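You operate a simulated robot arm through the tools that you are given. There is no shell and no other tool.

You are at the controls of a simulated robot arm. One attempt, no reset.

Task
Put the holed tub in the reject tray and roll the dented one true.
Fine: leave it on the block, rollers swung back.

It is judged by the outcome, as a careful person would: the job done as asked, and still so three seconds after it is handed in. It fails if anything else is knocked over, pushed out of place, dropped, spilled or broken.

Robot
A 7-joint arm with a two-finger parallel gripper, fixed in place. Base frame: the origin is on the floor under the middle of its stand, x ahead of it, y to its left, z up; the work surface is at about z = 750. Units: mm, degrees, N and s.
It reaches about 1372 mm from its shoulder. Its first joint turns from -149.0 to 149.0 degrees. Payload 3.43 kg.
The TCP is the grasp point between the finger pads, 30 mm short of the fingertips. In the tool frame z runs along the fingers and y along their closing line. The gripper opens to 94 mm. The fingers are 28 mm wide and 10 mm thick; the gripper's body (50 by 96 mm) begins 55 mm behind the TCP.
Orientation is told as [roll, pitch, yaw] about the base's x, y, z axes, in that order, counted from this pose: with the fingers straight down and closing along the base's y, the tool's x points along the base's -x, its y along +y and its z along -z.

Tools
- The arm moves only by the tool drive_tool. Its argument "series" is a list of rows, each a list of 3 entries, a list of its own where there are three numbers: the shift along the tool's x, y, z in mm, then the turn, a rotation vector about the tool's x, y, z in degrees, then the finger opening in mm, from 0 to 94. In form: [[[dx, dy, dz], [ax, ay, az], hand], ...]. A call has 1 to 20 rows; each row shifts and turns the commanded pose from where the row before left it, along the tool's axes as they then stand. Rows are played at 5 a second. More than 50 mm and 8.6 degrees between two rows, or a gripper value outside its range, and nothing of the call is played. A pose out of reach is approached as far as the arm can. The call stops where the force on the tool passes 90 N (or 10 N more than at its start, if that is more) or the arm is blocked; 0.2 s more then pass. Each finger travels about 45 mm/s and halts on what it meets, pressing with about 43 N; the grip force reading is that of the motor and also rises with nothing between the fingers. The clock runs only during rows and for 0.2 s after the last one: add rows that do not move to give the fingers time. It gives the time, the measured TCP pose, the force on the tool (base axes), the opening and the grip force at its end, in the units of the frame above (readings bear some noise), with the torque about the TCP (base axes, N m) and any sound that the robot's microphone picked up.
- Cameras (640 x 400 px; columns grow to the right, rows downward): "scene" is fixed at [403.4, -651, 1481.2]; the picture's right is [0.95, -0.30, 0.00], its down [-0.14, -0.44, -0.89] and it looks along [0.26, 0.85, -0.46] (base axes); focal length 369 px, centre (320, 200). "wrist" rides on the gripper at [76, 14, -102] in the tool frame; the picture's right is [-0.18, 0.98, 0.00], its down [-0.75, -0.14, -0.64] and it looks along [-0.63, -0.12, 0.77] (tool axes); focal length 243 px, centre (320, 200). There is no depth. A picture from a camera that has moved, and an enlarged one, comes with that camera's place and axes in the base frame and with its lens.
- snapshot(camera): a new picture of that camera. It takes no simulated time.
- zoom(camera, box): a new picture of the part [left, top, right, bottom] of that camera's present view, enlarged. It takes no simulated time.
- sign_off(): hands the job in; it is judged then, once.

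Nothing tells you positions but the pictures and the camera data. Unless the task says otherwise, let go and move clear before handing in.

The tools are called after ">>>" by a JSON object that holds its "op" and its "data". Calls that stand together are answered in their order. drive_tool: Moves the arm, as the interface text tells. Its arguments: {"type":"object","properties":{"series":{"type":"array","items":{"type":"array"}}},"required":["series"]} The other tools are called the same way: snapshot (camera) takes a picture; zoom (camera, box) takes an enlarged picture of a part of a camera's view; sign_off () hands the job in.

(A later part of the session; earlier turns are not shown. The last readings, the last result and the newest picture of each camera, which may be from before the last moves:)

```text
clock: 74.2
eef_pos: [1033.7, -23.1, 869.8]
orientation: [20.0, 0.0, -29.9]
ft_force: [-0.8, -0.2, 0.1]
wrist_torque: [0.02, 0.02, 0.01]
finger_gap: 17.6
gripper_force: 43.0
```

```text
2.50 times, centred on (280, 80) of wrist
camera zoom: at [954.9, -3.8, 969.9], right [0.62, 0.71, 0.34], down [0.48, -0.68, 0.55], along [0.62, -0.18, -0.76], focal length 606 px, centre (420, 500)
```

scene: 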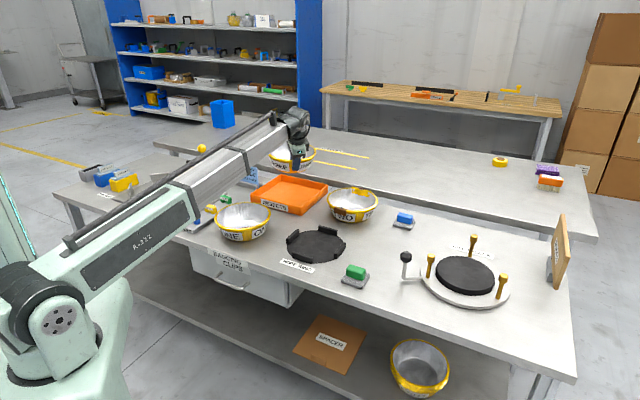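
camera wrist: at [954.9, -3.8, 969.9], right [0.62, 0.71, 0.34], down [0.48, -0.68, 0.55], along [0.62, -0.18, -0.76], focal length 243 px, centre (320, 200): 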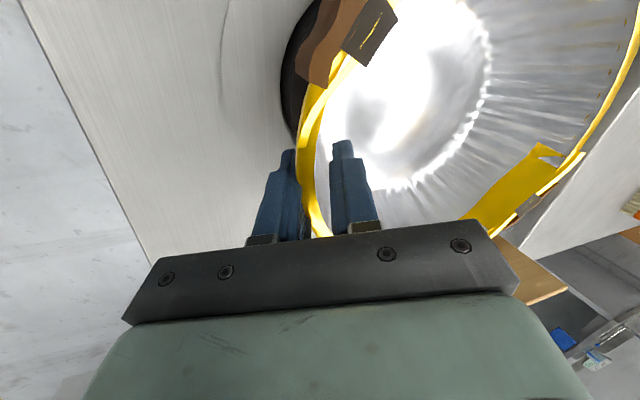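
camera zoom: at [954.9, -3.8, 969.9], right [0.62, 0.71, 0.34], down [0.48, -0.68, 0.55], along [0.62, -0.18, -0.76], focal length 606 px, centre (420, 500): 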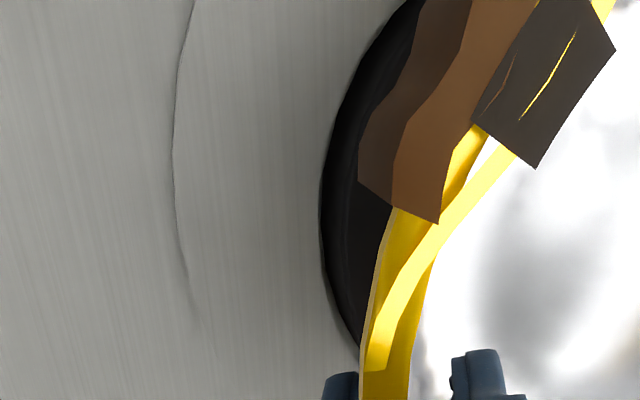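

Both views suggest the tub centre sits about 7 mm too far +x and 7 mm too far −y of the block centre. I'll correct by that and look again.

>>> {"op": "drive_tool", "data": {"series": [[[4.7, 1.2, 0.5], [0, 0, 0], 0], [[4.6, 1.2, 0.4], [0, 0, 0], 0], [[0, 0, 0], [0, 0, 0], 0], [[0, 0, 0], [0, 0, 0], 0]]}}

>>> {"op": "zoom", "data": {"camera": "scene", "box": [435, 225, 515, 285]}}

>>> {"op": "zoom", "data": {"camera": "scene", "box": [410, 220, 530, 310]}}

>>> {"op": "snapshot", "data": {"camera": "wrist"}}

```text
clock: 75.2
eef_pos: [1025.1, -16.7, 869.5]
orientation: [20.0, -0.1, -29.8]
ft_force: [0.3, 0.4, 0.7]
wrist_torque: [-0.03, 0.02, 0.0]
finger_gap: 17.5
gripper_force: 42.9
```

```text
6.67 times, centred on (475, 255) of scene
camera zoom: at [403.4, -651.0, 1481.2], right [0.95, -0.3, 0.0], down [-0.14, -0.44, -0.89], along [0.26, 0.85, -0.46], focal length 2459 px, centre (-713, -167)
```

zoom: 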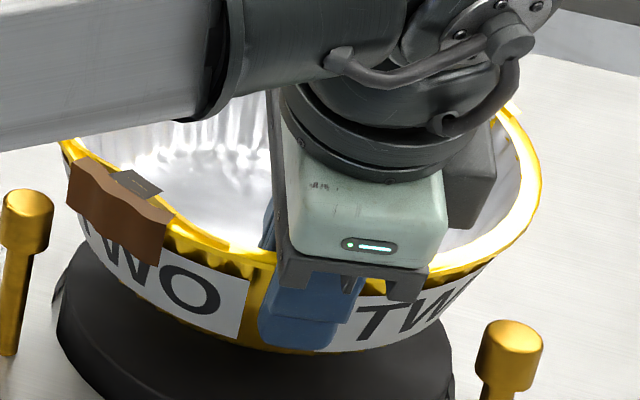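

```text
4.44 times, centred on (470, 265) of scene
camera zoom: at [403.4, -651.0, 1481.2], right [0.95, -0.3, 0.0], down [-0.14, -0.44, -0.89], along [0.26, 0.85, -0.46], focal length 1639 px, centre (-347, -89)
```

zoom: 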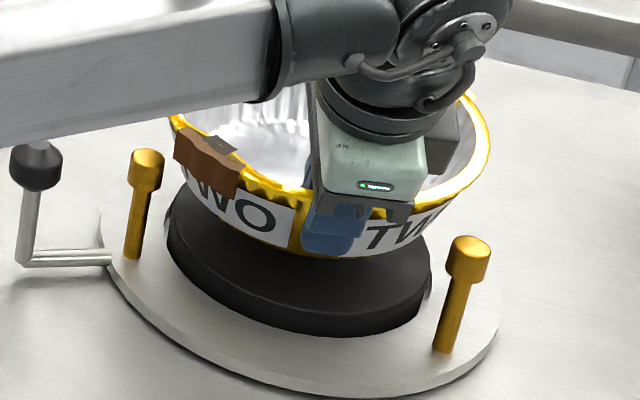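

```text
taken
camera wrist: at [948.4, 3.3, 969.5], right [0.62, 0.71, 0.34], down [0.48, -0.68, 0.55], along [0.62, -0.18, -0.76], focal length 243 px, centre (320, 200)
```

wrist: 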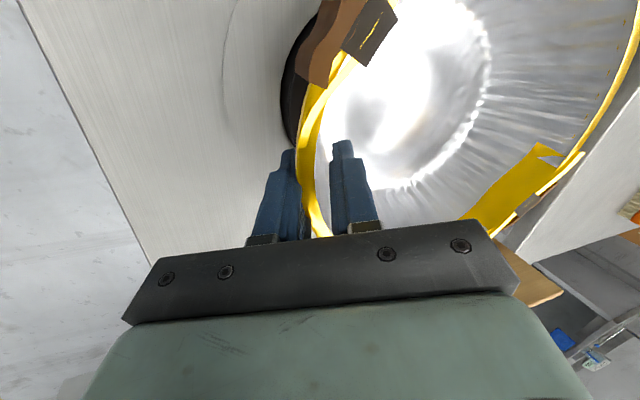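

>>> {"op": "zoom", "data": {"camera": "scene", "box": [480, 240, 512, 260]}}

>>> {"op": "zoom", "data": {"camera": "scene", "box": [425, 240, 473, 270]}}

```text
16.00 times, centred on (496, 250) of scene
camera zoom: at [403.4, -651.0, 1481.2], right [0.95, -0.3, 0.0], down [-0.14, -0.44, -0.89], along [0.26, 0.85, -0.46], focal length 5901 px, centre (-2496, -600)
```

zoom: 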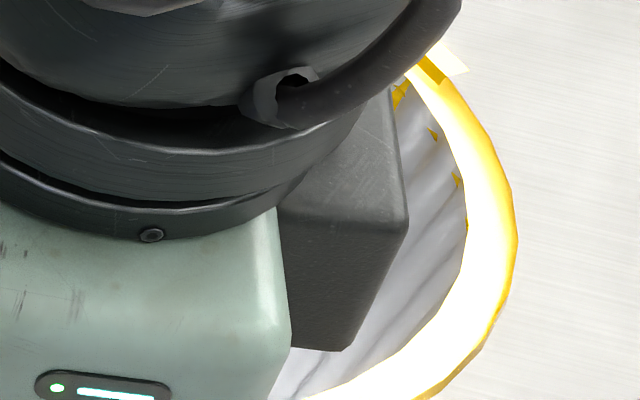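

```text
13.33 times, centred on (449, 255) of scene
camera zoom: at [403.4, -651.0, 1481.2], right [0.95, -0.3, 0.0], down [-0.14, -0.44, -0.89], along [0.26, 0.85, -0.46], focal length 4917 px, centre (-1400, -533)
```

zoom: 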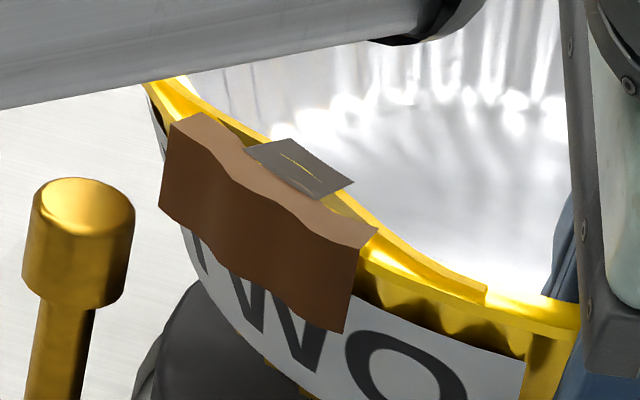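

>>> {"op": "zoom", "data": {"camera": "scene", "box": [490, 268, 522, 288]}}

>>> {"op": "zoom", "data": {"camera": "scene", "box": [485, 275, 517, 305]}}

>>> {"op": "zoom", "data": {"camera": "scene", "box": [425, 250, 473, 280]}}

```text
16.00 times, centred on (506, 278) of scene
camera zoom: at [403.4, -651.0, 1481.2], right [0.95, -0.3, 0.0], down [-0.14, -0.44, -0.89], along [0.26, 0.85, -0.46], focal length 5901 px, centre (-2656, -1048)
```

zoom: 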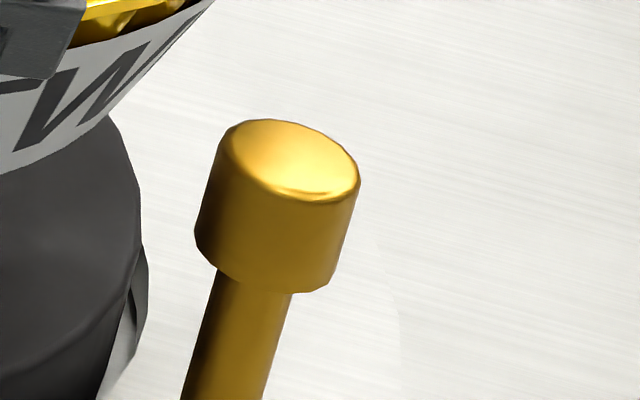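

```text
13.33 times, centred on (501, 290) of scene
camera zoom: at [403.4, -651.0, 1481.2], right [0.95, -0.3, 0.0], down [-0.14, -0.44, -0.89], along [0.26, 0.85, -0.46], focal length 4917 px, centre (-2093, -1000)
```

zoom: 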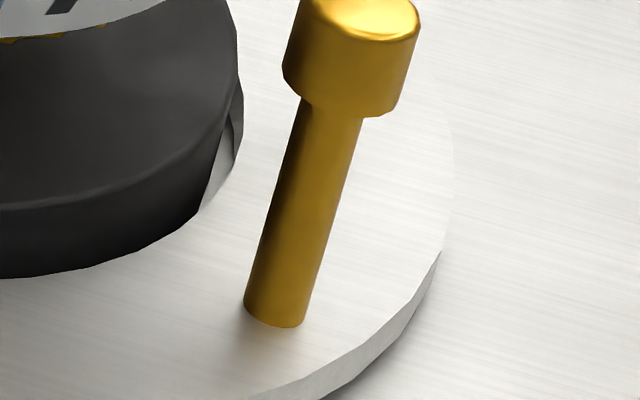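

```text
13.33 times, centred on (449, 265) of scene
camera zoom: at [403.4, -651.0, 1481.2], right [0.95, -0.3, 0.0], down [-0.14, -0.44, -0.89], along [0.26, 0.85, -0.46], focal length 4917 px, centre (-1400, -667)
```

zoom: 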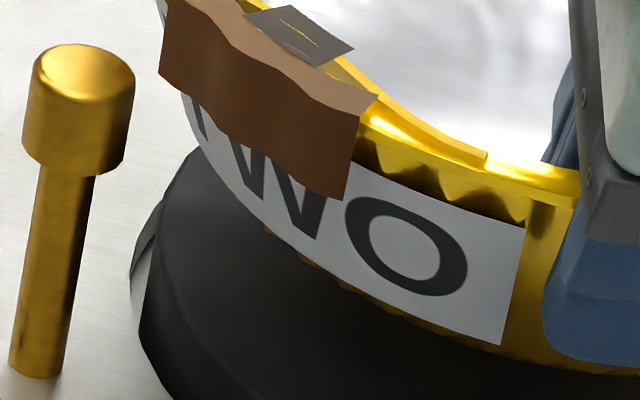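

The high zoom gives a good fix. The tub now sits about 2 mm left of concentric with the crank axis (1078,58). I'll correct that, lower to just above the roller heads, and check the gaps.

>>> {"op": "drive_tool", "data": {"series": [[[-2.3, 0.5, 0.2], [0, 0, 0], 0], [[0, -4.3, 11.75], [0, 0, 0], 0], [[0, -4.3, 11.75], [0, 0, 0], 0], [[0, 0, 0], [0, 0, 0], 0], [[0, 0, 0], [0, 0, 0], 0]]}}

>>> {"op": "zoom", "data": {"camera": "scene", "box": [425, 235, 521, 295]}}

>>> {"op": "zoom", "data": {"camera": "scene", "box": [480, 250, 520, 280]}}

>>> {"op": "zoom", "data": {"camera": "scene", "box": [425, 245, 473, 275]}}

>>> {"op": "snapshot", "data": {"camera": "wrist"}}

```text
clock: 76.4
eef_pos: [1026.3, -16.8, 844.9]
orientation: [20.0, 0.1, -29.8]
ft_force: [0.1, -0.6, -0.2]
wrist_torque: [-0.01, 0.05, -0.02]
finger_gap: 17.3
gripper_force: 43.1
```

```text
6.67 times, centred on (473, 265) of scene
camera zoom: at [403.4, -651.0, 1481.2], right [0.95, -0.3, 0.0], down [-0.14, -0.44, -0.89], along [0.26, 0.85, -0.46], focal length 2459 px, centre (-700, -233)
```

zoom: 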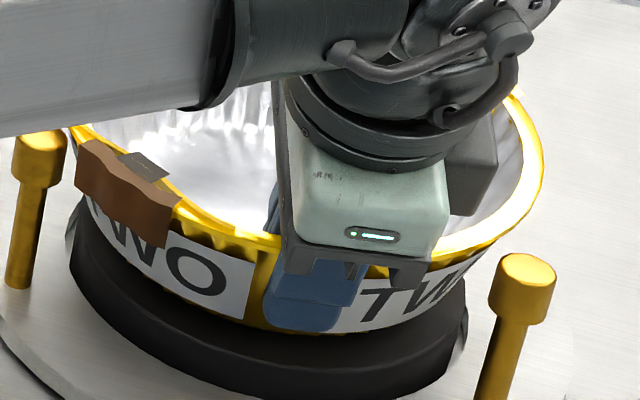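

```text
13.33 times, centred on (500, 265) of scene
camera zoom: at [403.4, -651.0, 1481.2], right [0.95, -0.3, 0.0], down [-0.14, -0.44, -0.89], along [0.26, 0.85, -0.46], focal length 4917 px, centre (-2080, -667)
```

zoom: 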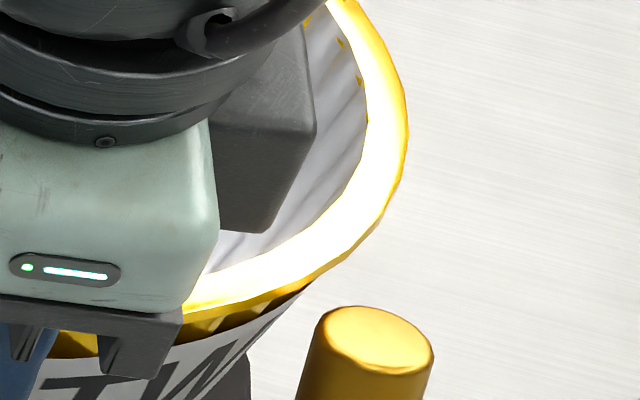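

```text
13.33 times, centred on (449, 260) of scene
camera zoom: at [403.4, -651.0, 1481.2], right [0.95, -0.3, 0.0], down [-0.14, -0.44, -0.89], along [0.26, 0.85, -0.46], focal length 4917 px, centre (-1400, -600)
```

zoom: 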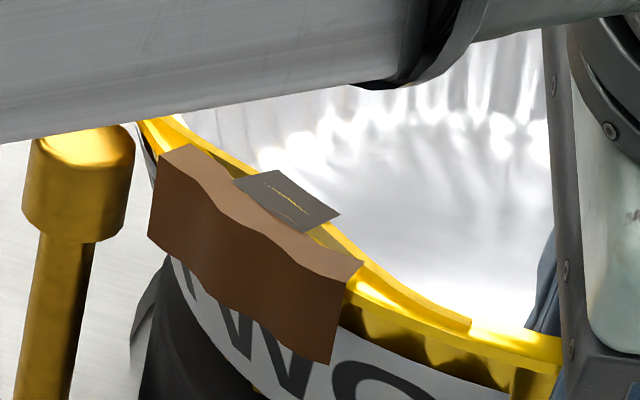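

```text
taken
camera wrist: at [949.8, 3.0, 944.3], right [0.62, 0.71, 0.34], down [0.48, -0.68, 0.55], along [0.62, -0.18, -0.76], focal length 243 px, centre (320, 200)
```

wrist: 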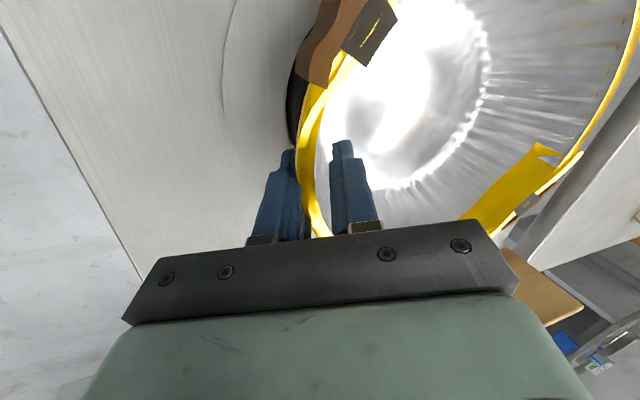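

>>> {"op": "drive_tool", "data": {"series": [[[-1.5, 0.3, 0.1], [0, 0, 0], 0], [[0, -2.4, 6.6], [0, 0, 0], 0], [[0, 0, 0], [0, 0, 0], 0], [[0, 0, 0], [0, 0, 0], 0]]}}

>>> {"op": "zoom", "data": {"camera": "scene", "box": [480, 255, 520, 285]}}

>>> {"op": "zoom", "data": {"camera": "scene", "box": [425, 245, 465, 275]}}

```text
clock: 77.4
eef_pos: [1028.1, -16.9, 839.7]
orientation: [20.2, -0.1, -29.8]
ft_force: [-0.9, -3.0, 28.6]
wrist_torque: [0.17, -0.09, -0.03]
finger_gap: 17.5
gripper_force: 43.2
```

```text
13.33 times, centred on (500, 270) of scene
camera zoom: at [403.4, -651.0, 1481.2], right [0.95, -0.3, 0.0], down [-0.14, -0.44, -0.89], along [0.26, 0.85, -0.46], focal length 4917 px, centre (-2080, -733)
```

zoom: 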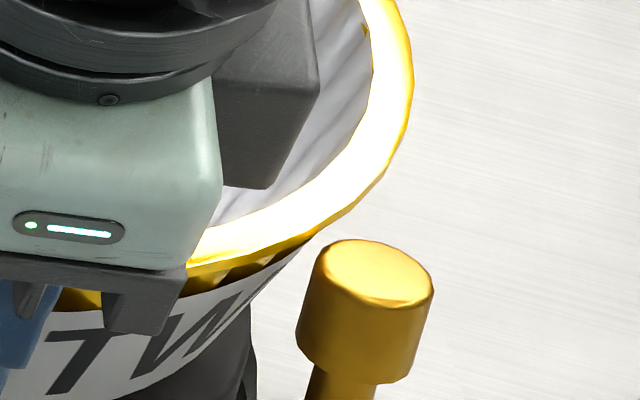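

```text
13.33 times, centred on (445, 260) of scene
camera zoom: at [403.4, -651.0, 1481.2], right [0.95, -0.3, 0.0], down [-0.14, -0.44, -0.89], along [0.26, 0.85, -0.46], focal length 4917 px, centre (-1347, -600)
```

zoom: 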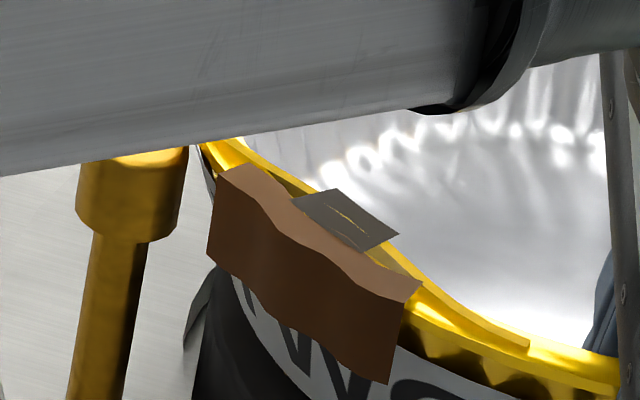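

I felt contact with about 29 N right under the grip, so the near bottom edge is resting on the block (top about z 779). The rim looks concentric within about 1–2 mm. I'll relieve the press and release gently.

>>> {"op": "drive_tool", "data": {"series": [[[0, 0.6, -1.7], [0, 0, 0], 0], [[0, 0, 0], [0, 0, 0], 0]]}}

>>> {"op": "drive_tool", "data": {"series": [[[0, 0, 0], [0, 0, 0], 12], [[0, 0, 0], [0, 0, 0], 20], [[0, 0, 0], [0, 0, 0], 28], [[0, 0, 0], [0, 0, 0], 36], [[0, 0, 0], [0, 0, 0], 45], [[0, 0, 0], [0, 0, 0], 50], [[0, 0, 0], [0, 0, 0], 50]]}}

>>> {"op": "snapshot", "data": {"camera": "wrist"}}

>>> {"op": "zoom", "data": {"camera": "scene", "box": [425, 235, 521, 295]}}

```text
clock: 78.0
eef_pos: [1027.4, -17.5, 837.8]
orientation: [20.0, 0.1, -30.0]
ft_force: [-0.4, -3.0, 20.1]
wrist_torque: [0.07, -0.06, 0.02]
finger_gap: 17.3
gripper_force: 43.1
```

```text
clock: 79.6
eef_pos: [1028.4, -17.0, 839.0]
orientation: [19.8, 0.0, -29.9]
ft_force: [0.4, 0.7, 0.3]
wrist_torque: [-0.02, -0.01, 0.0]
finger_gap: 49.8
gripper_force: 0.0
```

```text
taken
camera wrist: at [951.8, 2.3, 938.7], right [0.62, 0.71, 0.34], down [0.48, -0.68, 0.55], along [0.62, -0.18, -0.76], focal length 243 px, centre (320, 200)
```

wrist: 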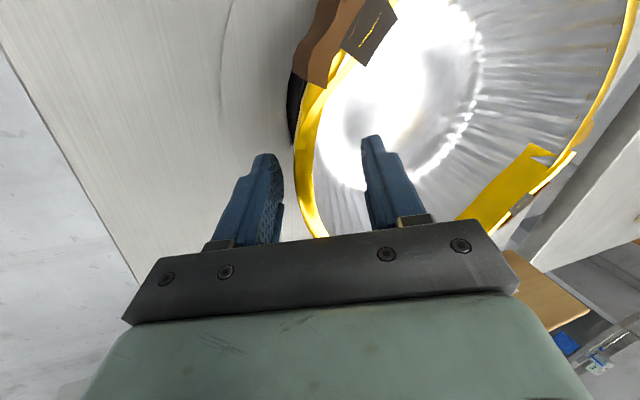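

```text
6.67 times, centred on (473, 265) of scene
camera zoom: at [403.4, -651.0, 1481.2], right [0.95, -0.3, 0.0], down [-0.14, -0.44, -0.89], along [0.26, 0.85, -0.46], focal length 2459 px, centre (-700, -233)
```

zoom: 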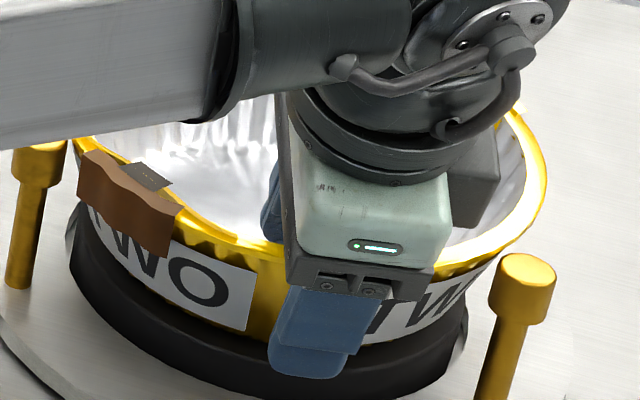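

>>> {"op": "drive_tool", "data": {"series": [[[0, 0, -15], [0, 0, 0], 50], [[0, 0, -30], [0, 0, 0], 50], [[0, 0, -40], [0, 0, 0], 50], [[0, 0, -40], [0, 0, 0], 50], [[0, 0, -35], [0, 0, 0], 50], [[0, 0, 0], [0, 0, 0], 60], [[0, 0, 0], [0, 0, 0], 60]]}}

>>> {"op": "snapshot", "data": {"camera": "wrist"}}

>>> {"op": "zoom", "data": {"camera": "scene", "box": [410, 215, 530, 305]}}

```text
clock: 81.2
eef_pos: [1002.8, -61.7, 987.5]
orientation: [20.1, 0.0, -30.0]
ft_force: [-0.3, 1.0, -0.3]
wrist_torque: [0.0, -0.01, 0.01]
finger_gap: 60.1
gripper_force: 0.0
```

```text
taken
camera wrist: at [925.7, -43.5, 1089.2], right [0.62, 0.71, 0.34], down [0.48, -0.68, 0.55], along [0.62, -0.18, -0.76], focal length 243 px, centre (320, 200)
```

wrist: 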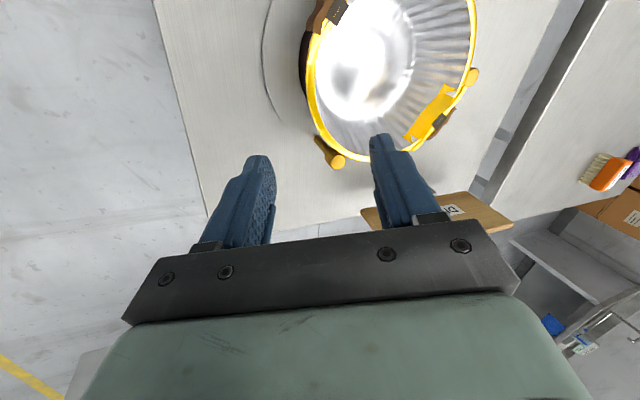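

```text
4.44 times, centred on (470, 260) of scene
camera zoom: at [403.4, -651.0, 1481.2], right [0.95, -0.3, 0.0], down [-0.14, -0.44, -0.89], along [0.26, 0.85, -0.46], focal length 1639 px, centre (-347, -67)
```

zoom: 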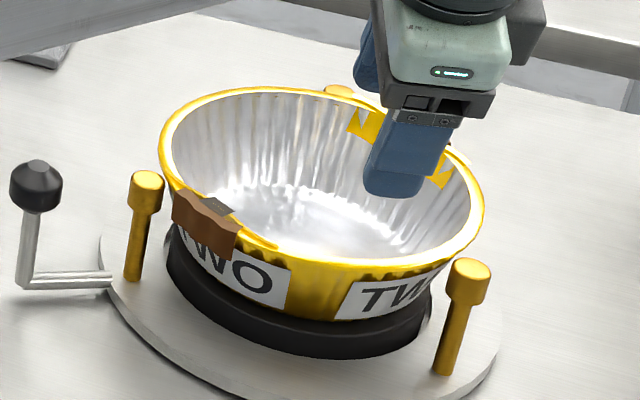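

TWO is seated on the block inside the rollers. Now I'll untilt, move over the knob, and check the seating from the clear view.

>>> {"op": "drive_tool", "data": {"series": [[[0, 0, 0], [7, 0, 0], 70], [[0, 0, 0], [7, 0, 0], 70], [[0, 0, 0], [6, 0, 0], 70], [[0, 0, 0], [0, 0, -8], 70], [[0, 0, 0], [0, 0, -8], 70], [[29.1, 27, 5.5], [0, 0, 0], 70], [[29.1, 27, 5.5], [0, 0, 0], 70], [[29.1, 27, 5.5], [0, 0, 0], 70], [[29.1, 27, 5.5], [0, 0, 0], 70], [[29, 27, 5.5], [0, 0, 0], 70], [[0, 0, 0], [0, 0, 0], 70], [[0, 0, 0], [0, 0, 0], 70]]}}

>>> {"op": "snapshot", "data": {"camera": "wrist"}}

>>> {"op": "zoom", "data": {"camera": "scene", "box": [425, 225, 521, 295]}}

>>> {"op": "zoom", "data": {"camera": "scene", "box": [410, 215, 530, 305]}}

```text
clock: 83.8
eef_pos: [893.6, 101.4, 958.2]
orientation: [0.0, 0.0, -13.9]
ft_force: [0.3, -0.2, 0.5]
wrist_torque: [0.02, -0.01, 0.0]
finger_gap: 69.7
gripper_force: 0.1
```

```text
taken
camera wrist: at [822.7, 133.4, 1059.3], right [0.41, 0.91, 0.0], down [0.7, -0.32, 0.64], along [0.58, -0.27, -0.77], focal length 243 px, centre (320, 200)
```

wrist: 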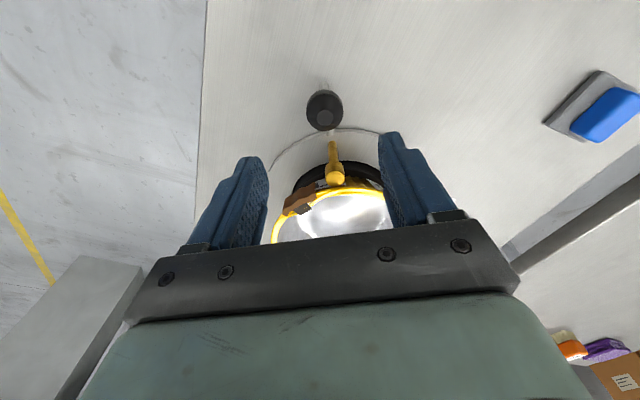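

```text
5.71 times, centred on (473, 260) of scene
camera zoom: at [403.4, -651.0, 1481.2], right [0.95, -0.3, 0.0], down [-0.14, -0.44, -0.89], along [0.26, 0.85, -0.46], focal length 2107 px, centre (-554, -143)
```

zoom: 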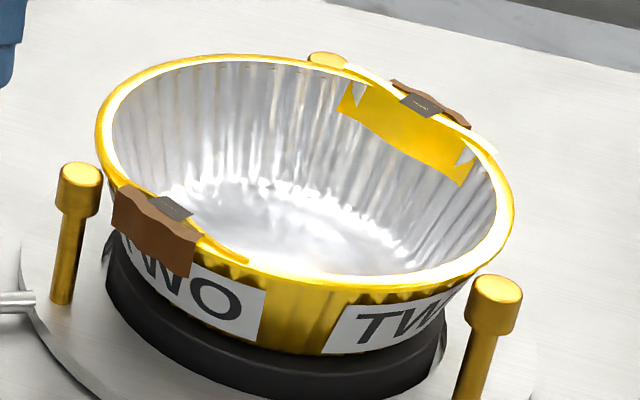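

```text
4.44 times, centred on (470, 260) of scene
camera zoom: at [403.4, -651.0, 1481.2], right [0.95, -0.3, 0.0], down [-0.14, -0.44, -0.89], along [0.26, 0.85, -0.46], focal length 1639 px, centre (-347, -67)
```

zoom: 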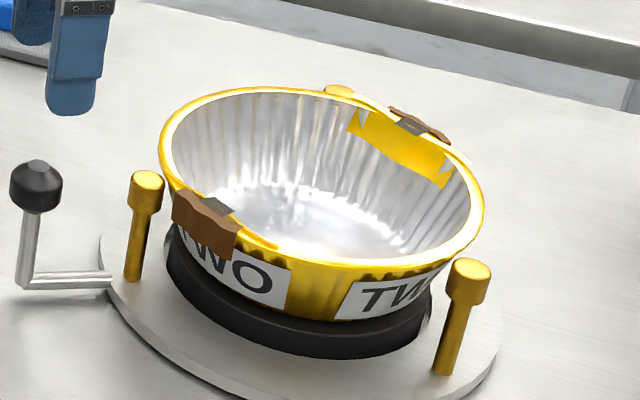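

>>> {"op": "zoom", "data": {"camera": "scene", "box": [430, 232, 462, 252]}}

>>> {"op": "zoom", "data": {"camera": "scene", "box": [465, 228, 513, 258]}}

>>> {"op": "zoom", "data": {"camera": "scene", "box": [480, 255, 520, 280]}}

>>> {"op": "zoom", "data": {"camera": "scene", "box": [428, 245, 476, 275]}}

```text
16.00 times, centred on (446, 242) of scene
camera zoom: at [403.4, -651.0, 1481.2], right [0.95, -0.3, 0.0], down [-0.14, -0.44, -0.89], along [0.26, 0.85, -0.46], focal length 5901 px, centre (-1696, -472)
```

zoom: 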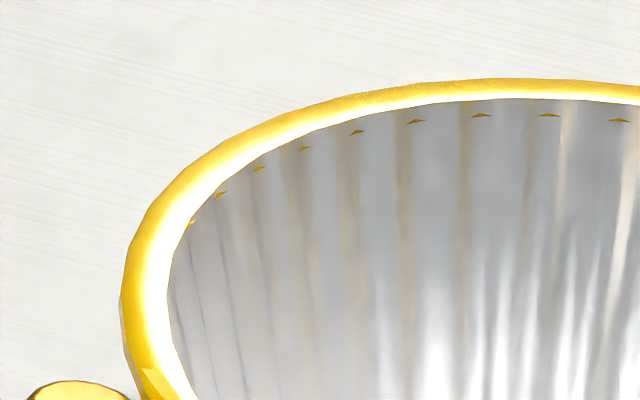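

```text
13.33 times, centred on (489, 243) of scene
camera zoom: at [403.4, -651.0, 1481.2], right [0.95, -0.3, 0.0], down [-0.14, -0.44, -0.89], along [0.26, 0.85, -0.46], focal length 4917 px, centre (-1933, -373)
```

zoom: 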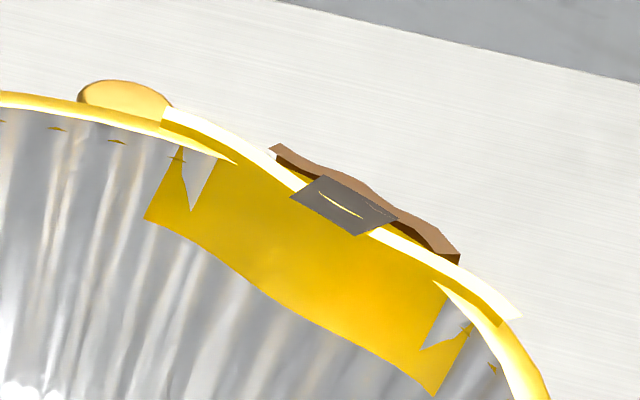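

```text
16.00 times, centred on (500, 268) of scene
camera zoom: at [403.4, -651.0, 1481.2], right [0.95, -0.3, 0.0], down [-0.14, -0.44, -0.89], along [0.26, 0.85, -0.46], focal length 5901 px, centre (-2560, -880)
```

zoom: 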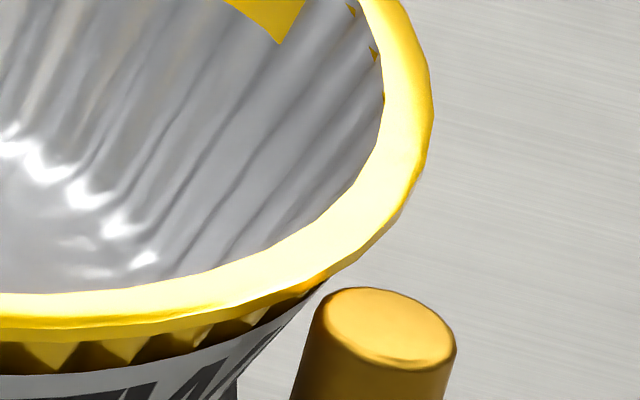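

```text
13.33 times, centred on (452, 260) of scene
camera zoom: at [403.4, -651.0, 1481.2], right [0.95, -0.3, 0.0], down [-0.14, -0.44, -0.89], along [0.26, 0.85, -0.46], focal length 4917 px, centre (-1440, -600)
```

zoom: 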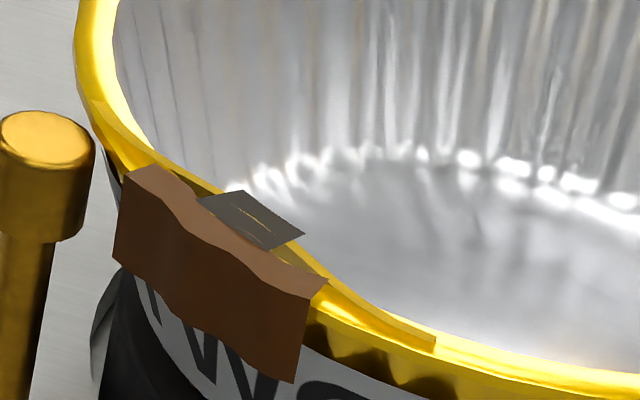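

The seating looks concentric within a millimetre or two and flat, and the rollers are clear of the dents. I'll take hold of the crank knob again.

>>> {"op": "drive_tool", "data": {"series": [[[-1, 3.5, 0], [0, 0, 0], 70], [[0, 0, 40], [0, 0, 0], 70], [[0, 0, 40], [0, 0, 0], 70], [[0, 0, 38], [0, 0, 0], 70], [[0, 0, 0], [0, 0, 0], 70], [[0, 0, 0], [0, 0, 0], 55], [[0, 0, 0], [0, 0, 0], 38], [[0, 0, 0], [0, 0, 0], 38], [[0, 0, 0], [0, 0, 0], 38]]}}

>>> {"op": "snapshot", "data": {"camera": "wrist"}}

```text
clock: 85.8
eef_pos: [892.7, 105.3, 842.7]
orientation: [0.0, 0.0, -13.8]
ft_force: [-0.6, 0.0, -0.3]
wrist_torque: [0.02, 0.02, 0.0]
finger_gap: 38.0
gripper_force: 0.0
```

```text
taken
camera wrist: at [822.4, 136.9, 944.1], right [0.41, 0.91, 0.0], down [0.7, -0.32, 0.64], along [0.58, -0.27, -0.77], focal length 243 px, centre (320, 200)
```

wrist: 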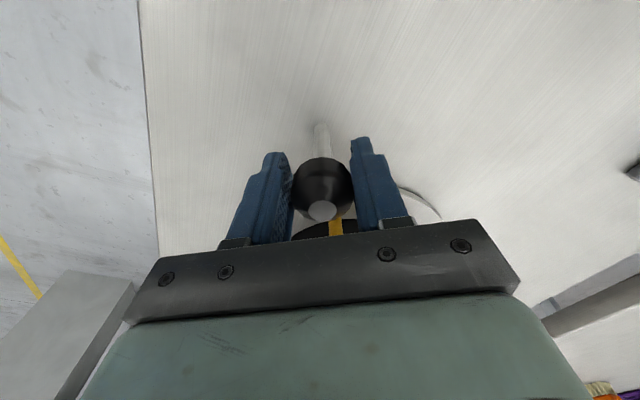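

>>> {"op": "drive_tool", "data": {"series": [[[-0.4, -11, 0], [0, 0, -3.33], 38], [[-0.4, -11, 0], [0, 0, -3.33], 38], [[-0.4, -11, 0], [0, 0, -3.34], 38], [[0, 0, 0], [0, 0, 0], 38]]}}

>>> {"op": "zoom", "data": {"camera": "scene", "box": [410, 215, 530, 305]}}

>>> {"op": "snapshot", "data": {"camera": "wrist"}}

```text
clock: 86.8
eef_pos: [889.2, 73.1, 843.0]
orientation: [-0.1, 0.0, -3.8]
ft_force: [-0.5, 1.0, -0.1]
wrist_torque: [0.0, 0.01, 0.0]
finger_gap: 38.2
gripper_force: 0.0
```

```text
4.44 times, centred on (470, 260) of scene
camera zoom: at [403.4, -651.0, 1481.2], right [0.95, -0.3, 0.0], down [-0.14, -0.44, -0.89], along [0.26, 0.85, -0.46], focal length 1639 px, centre (-347, -67)
```

zoom: 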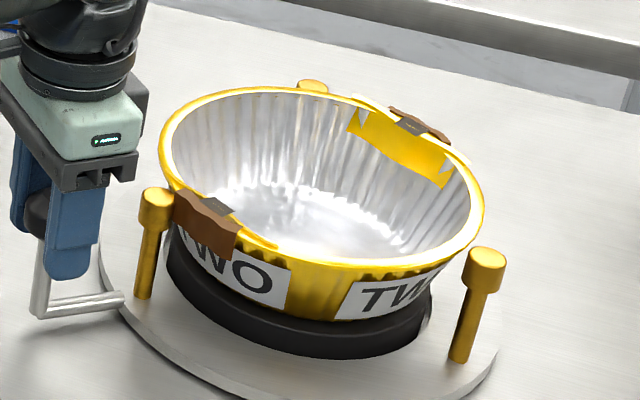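

```text
taken
camera wrist: at [815.1, 92.2, 944.2], right [0.25, 0.97, 0.0], down [0.74, -0.19, 0.64], along [0.62, -0.16, -0.77], focal length 243 px, centre (320, 200)
```

wrist: 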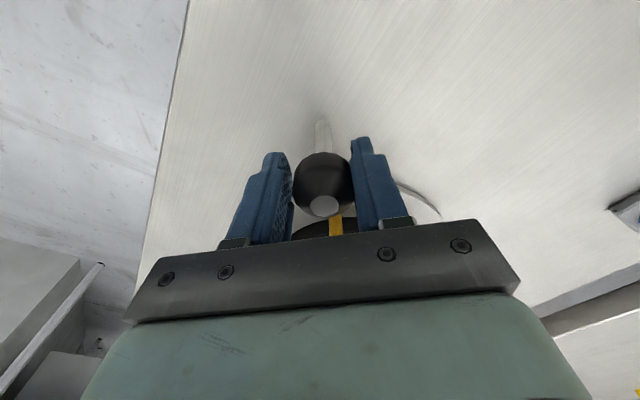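

>>> {"op": "drive_tool", "data": {"series": [[[-0.4, -11, 0], [0, 0, -3.33], 38], [[-0.4, -11, 0], [0, 0, -3.33], 38], [[-0.4, -11, 0], [0, 0, -3.34], 38], [[0, 0, 0], [0, 0, 0], 38]]}}

>>> {"op": "zoom", "data": {"camera": "scene", "box": [410, 215, 530, 305]}}

```text
clock: 87.8
eef_pos: [891.3, 39.3, 844.2]
orientation: [0.0, 0.0, 6.1]
ft_force: [0.4, 0.5, -0.2]
wrist_torque: [0.0, 0.01, 0.02]
finger_gap: 38.5
gripper_force: 0.4
```

```text
4.44 times, centred on (470, 260) of scene
camera zoom: at [403.4, -651.0, 1481.2], right [0.95, -0.3, 0.0], down [-0.14, -0.44, -0.89], along [0.26, 0.85, -0.46], focal length 1639 px, centre (-347, -67)
```

zoom: 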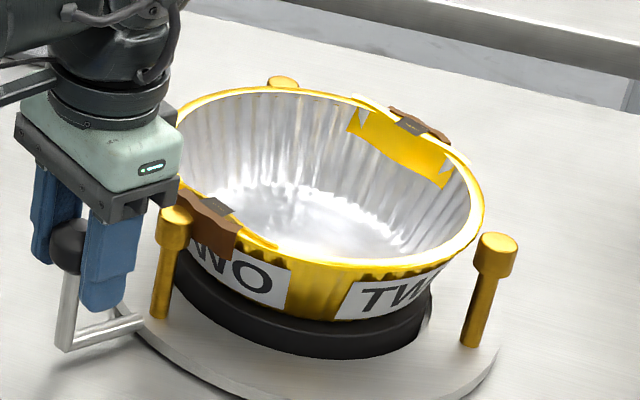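

>>> {"op": "drive_tool", "data": {"series": [[[-0.4, -11, 0], [0, 0, -3.33], 38], [[-0.4, -11, 0], [0, 0, -3.33], 38], [[-0.4, -11, 0], [0, 0, -3.34], 38], [[-0.4, -11, 0], [0, 0, -3.33], 38], [[-0.4, -11, 0], [0, 0, -3.33], 38], [[-0.4, -11, 0], [0, 0, -3.34], 38], [[0, 0, 0], [0, 0, 0], 38]]}}

>>> {"op": "zoom", "data": {"camera": "scene", "box": [410, 215, 530, 305]}}

>>> {"op": "snapshot", "data": {"camera": "wrist"}}

```text
clock: 89.4
eef_pos: [908.8, -23.1, 842.7]
orientation: [0.0, 0.0, 26.1]
ft_force: [0.0, -0.6, -0.2]
wrist_torque: [0.0, -0.02, 0.01]
finger_gap: 38.2
gripper_force: 0.1
```

```text
4.44 times, centred on (470, 260) of scene
camera zoom: at [403.4, -651.0, 1481.2], right [0.95, -0.3, 0.0], down [-0.14, -0.44, -0.89], along [0.26, 0.85, -0.46], focal length 1639 px, centre (-347, -67)
```

zoom: 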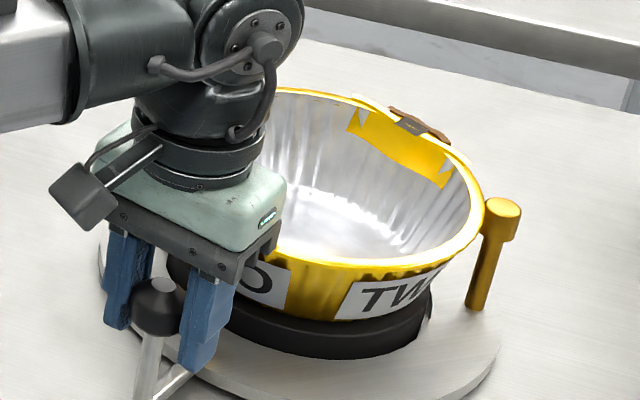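

```text
taken
camera wrist: at [834.9, -44.1, 944.4], right [-0.27, 0.96, 0.0], down [0.74, 0.21, 0.64], along [0.62, 0.17, -0.77], focal length 243 px, centre (320, 200)
```

wrist: 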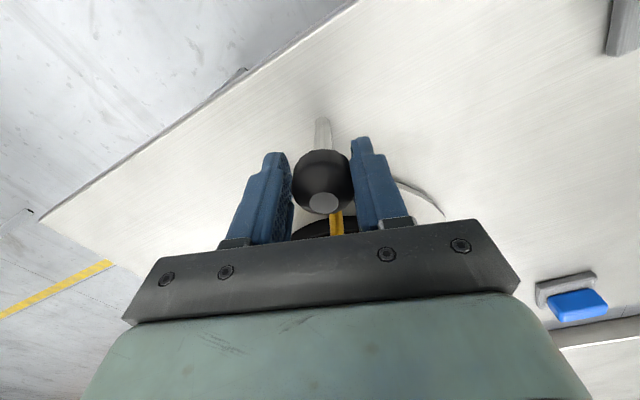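

>>> {"op": "drive_tool", "data": {"series": [[[-0.72, -16.5, 0], [0, 0, -5], 38], [[-0.72, -16.5, 0], [0, 0, -5], 38], [[-0.72, -16.5, 0], [0, 0, -5], 38], [[-0.72, -16.5, 0], [0, 0, -5], 38], [[-0.72, -16.5, 0], [0, 0, -5], 38], [[-0.72, -16.5, 0], [0, 0, -5], 38], [[0, 0, 0], [0, 0, 0], 38]]}}

>>> {"op": "zoom", "data": {"camera": "scene", "box": [410, 215, 530, 305]}}

>>> {"op": "snapshot", "data": {"camera": "wrist"}}

```text
clock: 91.0
eef_pos: [974.5, -98.0, 841.7]
orientation: [-0.1, 0.0, 56.3]
ft_force: [-0.5, 0.1, -0.5]
wrist_torque: [-0.04, -0.01, 0.01]
finger_gap: 37.9
gripper_force: 0.0
```

```text
4.44 times, centred on (470, 260) of scene
camera zoom: at [403.4, -651.0, 1481.2], right [0.95, -0.3, 0.0], down [-0.14, -0.44, -0.89], along [0.26, 0.85, -0.46], focal length 1639 px, centre (-347, -67)
```

zoom: 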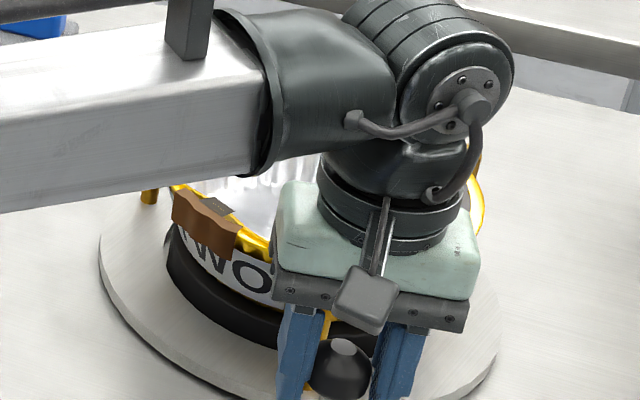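

```text
taken
camera wrist: at [920.9, -153.4, 943.6], right [-0.71, 0.7, 0.0], down [0.54, 0.55, 0.64], along [0.45, 0.46, -0.77], focal length 243 px, centre (320, 200)
```

wrist: 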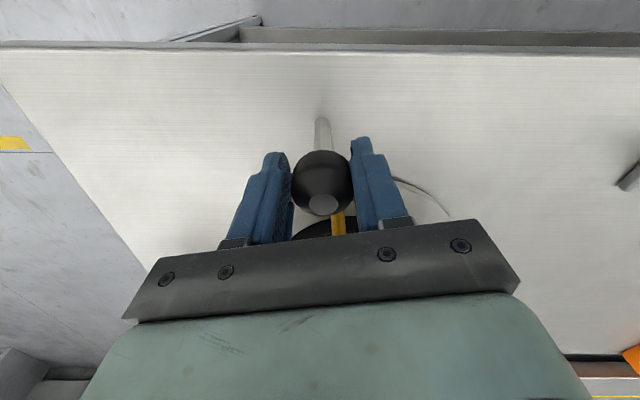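

>>> {"op": "drive_tool", "data": {"series": [[[-0.72, -16.5, 0], [0, 0, -5], 38], [[-0.72, -16.5, 0], [0, 0, -5], 38], [[-0.72, -16.5, 0], [0, 0, -5], 38], [[-0.72, -16.5, 0], [0, 0, -5], 38], [[-0.72, -16.5, 0], [0, 0, -5], 38], [[-0.72, -16.5, 0], [0, 0, -5], 38], [[0, 0, 0], [0, 0, 0], 38]]}}

>>> {"op": "zoom", "data": {"camera": "scene", "box": [410, 215, 530, 305]}}

>>> {"op": "snapshot", "data": {"camera": "wrist"}}

```text
clock: 92.6
eef_pos: [1065.5, -131.3, 842.2]
orientation: [0.0, 0.0, 86.2]
ft_force: [0.4, -0.6, 1.0]
wrist_torque: [0.01, -0.01, 0.03]
finger_gap: 38.1
gripper_force: 0.0
```

```text
4.44 times, centred on (470, 260) of scene
camera zoom: at [403.4, -651.0, 1481.2], right [0.95, -0.3, 0.0], down [-0.14, -0.44, -0.89], along [0.26, 0.85, -0.46], focal length 1639 px, centre (-347, -67)
```

zoom: 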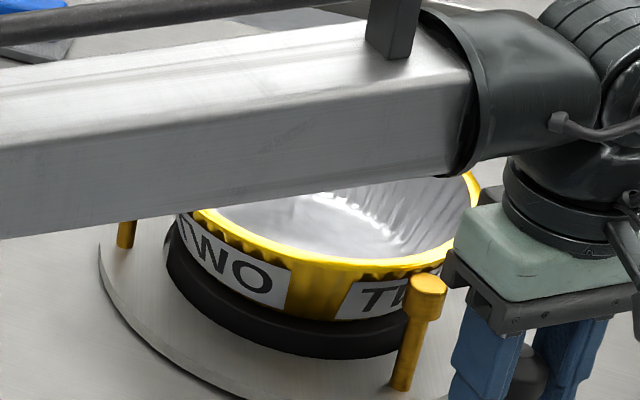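

```text
taken
camera wrist: at [1047.4, -205.5, 944.1], right [-0.97, 0.25, 0.0], down [0.19, 0.74, 0.64], along [0.16, 0.62, -0.77], focal length 243 px, centre (320, 200)
```

wrist: 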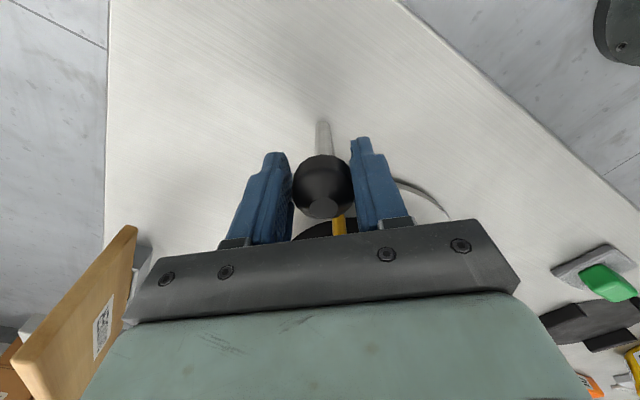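

The near dent has vanished and the rim is now true there. I'll swing a bit further to make sure the other dent is fully rolled.

>>> {"op": "drive_tool", "data": {"series": [[[-0.45, -13.2, 0], [0, 0, -4], 38], [[-0.45, -13.2, 0], [0, 0, -4], 38], [[0, 0, 0], [0, 0, 0], 38]]}}

>>> {"op": "drive_tool", "data": {"series": [[[-0.45, -13.2, 0], [0, 0, -4], 38], [[-0.45, -13.2, 0], [0, 0, -4], 38], [[-0.45, -13.2, 0], [0, 0, -4], 38], [[0, 0, 0], [0, 0, 0], 38]]}}

>>> {"op": "snapshot", "data": {"camera": "wrist"}}

>>> {"op": "zoom", "data": {"camera": "scene", "box": [400, 190, 560, 310]}}

```text
clock: 93.4
eef_pos: [1093.0, -127.1, 843.3]
orientation: [0.0, 0.0, 94.1]
ft_force: [0.5, 0.0, 0.0]
wrist_torque: [0.0, 0.0, 0.0]
finger_gap: 38.1
gripper_force: 0.1
```

```text
clock: 94.4
eef_pos: [1129.0, -121.4, 842.6]
orientation: [0.1, -0.1, 106.1]
ft_force: [-15.1, 0.2, -2.3]
wrist_torque: [0.03, -0.02, -0.1]
finger_gap: 45.9
gripper_force: 7.0
```

```text
taken
camera wrist: at [1137.1, -198.7, 944.2], right [-1.0, -0.1, 0.0], down [-0.07, 0.76, 0.64], along [-0.06, 0.64, -0.77], focal length 243 px, centre (320, 200)
```

wrist: 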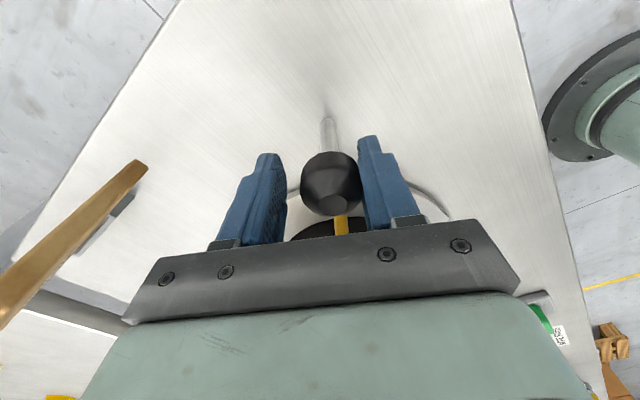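

```text
3.33 times, centred on (480, 250) of scene
camera zoom: at [403.4, -651.0, 1481.2], right [0.95, -0.3, 0.0], down [-0.14, -0.44, -0.89], along [0.26, 0.85, -0.46], focal length 1229 px, centre (-213, 33)
```

zoom: 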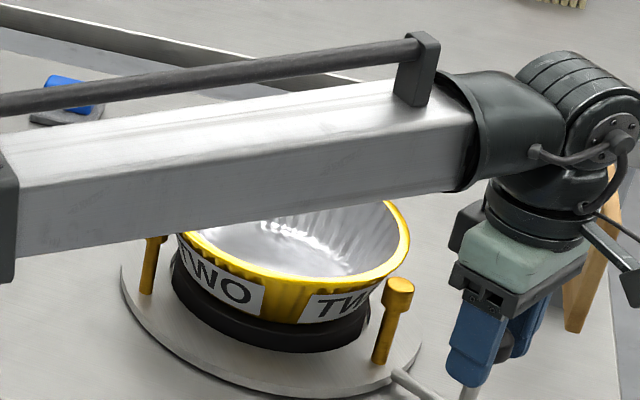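

That's the far stop, a full stroke. Now I'll swing the rollers back clockwise to the rest stop.

>>> {"op": "drive_tool", "data": {"series": [[[-0.72, 16.5, 0], [0, 0, 5], 38], [[-0.72, 16.5, 0], [0, 0, 5], 38], [[-0.72, 16.5, 0], [0, 0, 5], 38], [[-0.72, 16.5, 0], [0, 0, 5], 38], [[-0.72, 16.5, 0], [0, 0, 5], 38], [[-0.72, 16.5, 0], [0, 0, 5], 38], [[-0.72, 16.5, 0], [0, 0, 5], 38], [[-0.72, 16.5, 0], [0, 0, 5], 38], [[-0.72, 16.5, 0], [0, 0, 5], 38], [[-0.72, 16.5, 0], [0, 0, 5], 38], [[-0.72, 16.5, 0], [0, 0, 5], 38], [[-0.72, 16.5, 0], [0, 0, 5], 38], [[0, 0, 0], [0, 0, 0], 38]]}}

>>> {"op": "drive_tool", "data": {"series": [[[-0.72, 16.5, 0], [0, 0, 5], 38], [[-0.72, 16.5, 0], [0, 0, 5], 38], [[-0.72, 16.5, 0], [0, 0, 5], 38], [[-0.72, 16.5, 0], [0, 0, 5], 38], [[-0.72, 16.5, 0], [0, 0, 5], 38], [[-0.72, 16.5, 0], [0, 0, 5], 38], [[-0.72, 16.5, 0], [0, 0, 5], 38], [[-0.72, 16.5, 0], [0, 0, 5], 38], [[-0.72, 16.5, 0], [0, 0, 5], 38], [[0, 0, 0], [0, 0, 0], 38]]}}

>>> {"op": "snapshot", "data": {"camera": "wrist"}}

>>> {"op": "zoom", "data": {"camera": "scene", "box": [400, 200, 540, 310]}}

```text
clock: 97.2
eef_pos: [949.5, -76.6, 842.7]
orientation: [-0.1, 0.1, 45.9]
ft_force: [0.4, -0.1, -1.4]
wrist_torque: [-0.04, -0.01, 0.03]
finger_gap: 37.9
gripper_force: 0.1
```

```text
clock: 99.4
eef_pos: [890.5, 55.4, 843.2]
orientation: [-0.1, 0.0, 1.1]
ft_force: [-0.2, 0.2, -0.3]
wrist_torque: [-0.02, -0.02, 0.0]
finger_gap: 38.1
gripper_force: 0.2
```

```text
taken
camera wrist: at [814.3, 68.1, 944.4], right [0.17, 0.99, 0.0], down [0.76, -0.13, 0.64], along [0.63, -0.11, -0.77], focal length 243 px, centre (320, 200)
```

wrist: 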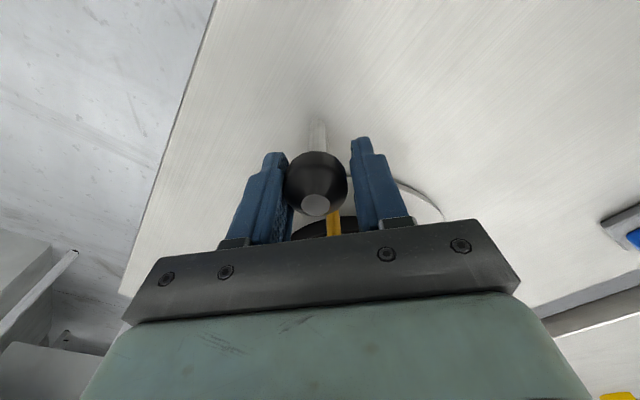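

```text
3.64 times, centred on (470, 255) of scene
camera zoom: at [403.4, -651.0, 1481.2], right [0.95, -0.3, 0.0], down [-0.14, -0.44, -0.89], along [0.26, 0.85, -0.46], focal length 1341 px, centre (-226, 0)
```

zoom: 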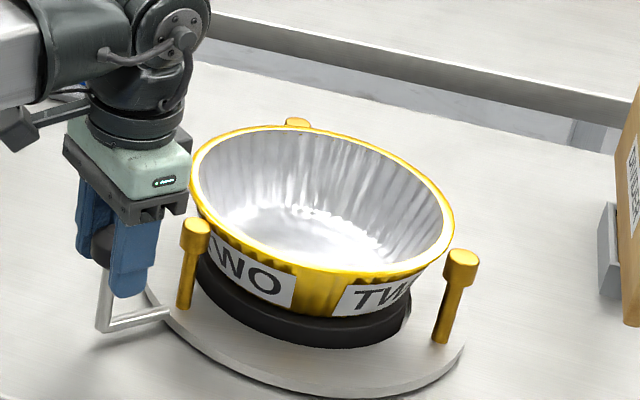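

Both dents are gone and the rim is round. I'll finish swinging back to the rest stop.

>>> {"op": "drive_tool", "data": {"series": [[[-0.72, 16.5, 0], [0, 0, 5], 38], [[-0.72, 16.5, 0], [0, 0, 5], 38], [[-0.72, 16.5, 0], [0, 0, 5], 38], [[0, 3.3, 0], [0, 0, 1], 38], [[0, 0, 0], [0, 0, 0], 38]]}}

>>> {"op": "drive_tool", "data": {"series": [[[0, 3.3, 0], [0, 0, 1], 38], [[0, 0, 0], [0, 0, 0], 38], [[0, 0, 0], [0, 0, 0], 38]]}}

>>> {"op": "zoom", "data": {"camera": "scene", "box": [380, 200, 540, 320]}}

```text
clock: 100.6
eef_pos: [897.1, 107.2, 844.3]
orientation: [0.0, -0.1, -15.1]
ft_force: [-0.6, -2.8, -1.2]
wrist_torque: [-0.03, -0.01, 0.0]
finger_gap: 39.3
gripper_force: 1.1
```

```text
clock: 101.4
eef_pos: [897.4, 108.9, 843.9]
orientation: [0.0, 0.0, -15.9]
ft_force: [-2.4, -12.0, -4.7]
wrist_torque: [0.06, 0.01, 0.03]
finger_gap: 45.1
gripper_force: 6.5
```

```text
3.33 times, centred on (460, 260) of scene
camera zoom: at [403.4, -651.0, 1481.2], right [0.95, -0.3, 0.0], down [-0.14, -0.44, -0.89], along [0.26, 0.85, -0.46], focal length 1229 px, centre (-147, 0)
```

zoom: 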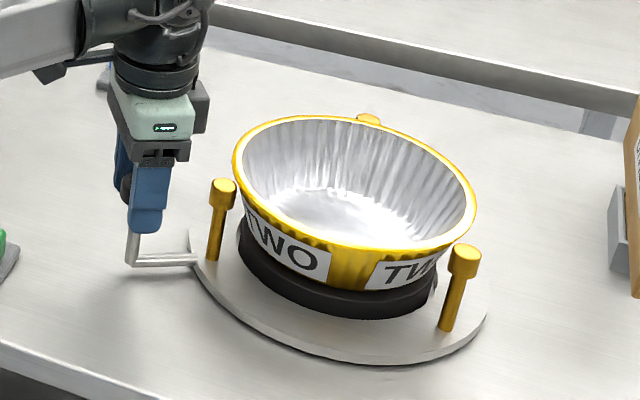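

The crank is against its rest stop. I'll open wide, lift off the knob, and check everything.

>>> {"op": "drive_tool", "data": {"series": [[[0, 0, 0], [0, 0, 0], 50], [[0, 0, 0], [0, 0, 0], 65], [[0, 0, 0], [0, 0, 0], 80], [[0, 0, 0], [0, 0, 0], 80], [[0, 0, -20], [0, 0, 0], 80], [[0, 0, -40], [0, 0, 0], 80], [[0, 0, -50], [0, 0, 0], 80], [[0, 0, -50], [0, 0, 0], 80], [[30, 0, -20], [0, 0, 0], 80], [[30, 20, 0], [0, 0, 0], 80], [[30, 30, 0], [0, 0, 0], 80], [[30, 30, 0], [0, 0, 0], 80], [[0, 0, 0], [0, 0, 0], 80]]}}

>>> {"op": "snapshot", "data": {"camera": "scene"}}

>>> {"op": "zoom", "data": {"camera": "scene", "box": [380, 200, 540, 320]}}

>>> {"op": "snapshot", "data": {"camera": "wrist"}}

```text
clock: 104.2
eef_pos: [803.4, 224.7, 1024.8]
orientation: [0.0, 0.0, -15.9]
ft_force: [1.3, -0.9, 0.0]
wrist_torque: [-0.03, -0.01, 0.02]
finger_gap: 80.2
gripper_force: 0.0
```

```text
taken
```

scene: 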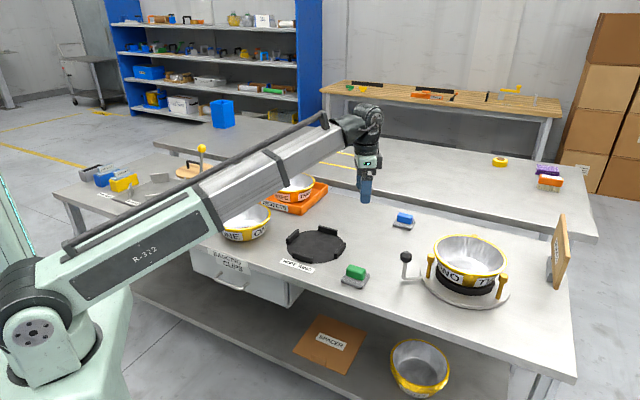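

```text
3.33 times, centred on (460, 260) of scene
camera zoom: at [403.4, -651.0, 1481.2], right [0.95, -0.3, 0.0], down [-0.14, -0.44, -0.89], along [0.26, 0.85, -0.46], focal length 1229 px, centre (-147, 0)
```

zoom: 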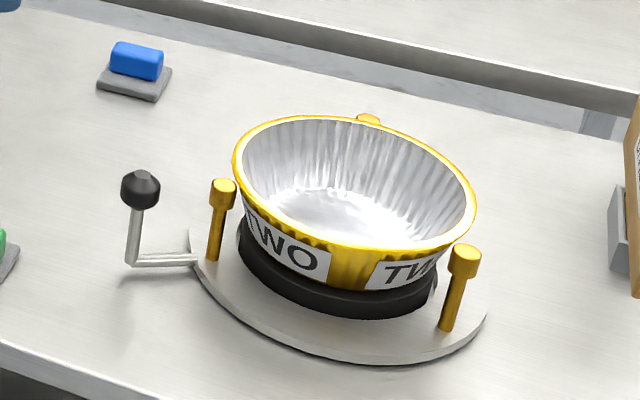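

```text
taken
camera wrist: at [734.7, 259.4, 1125.9], right [0.45, 0.89, 0.0], down [0.69, -0.34, 0.64], along [0.57, -0.29, -0.77], focal length 243 px, centre (320, 200)
```

wrist: 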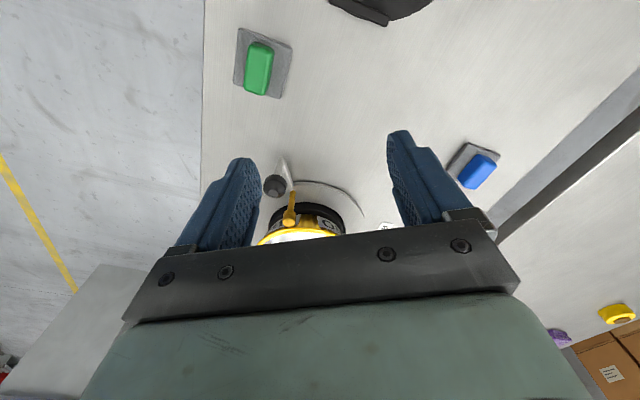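

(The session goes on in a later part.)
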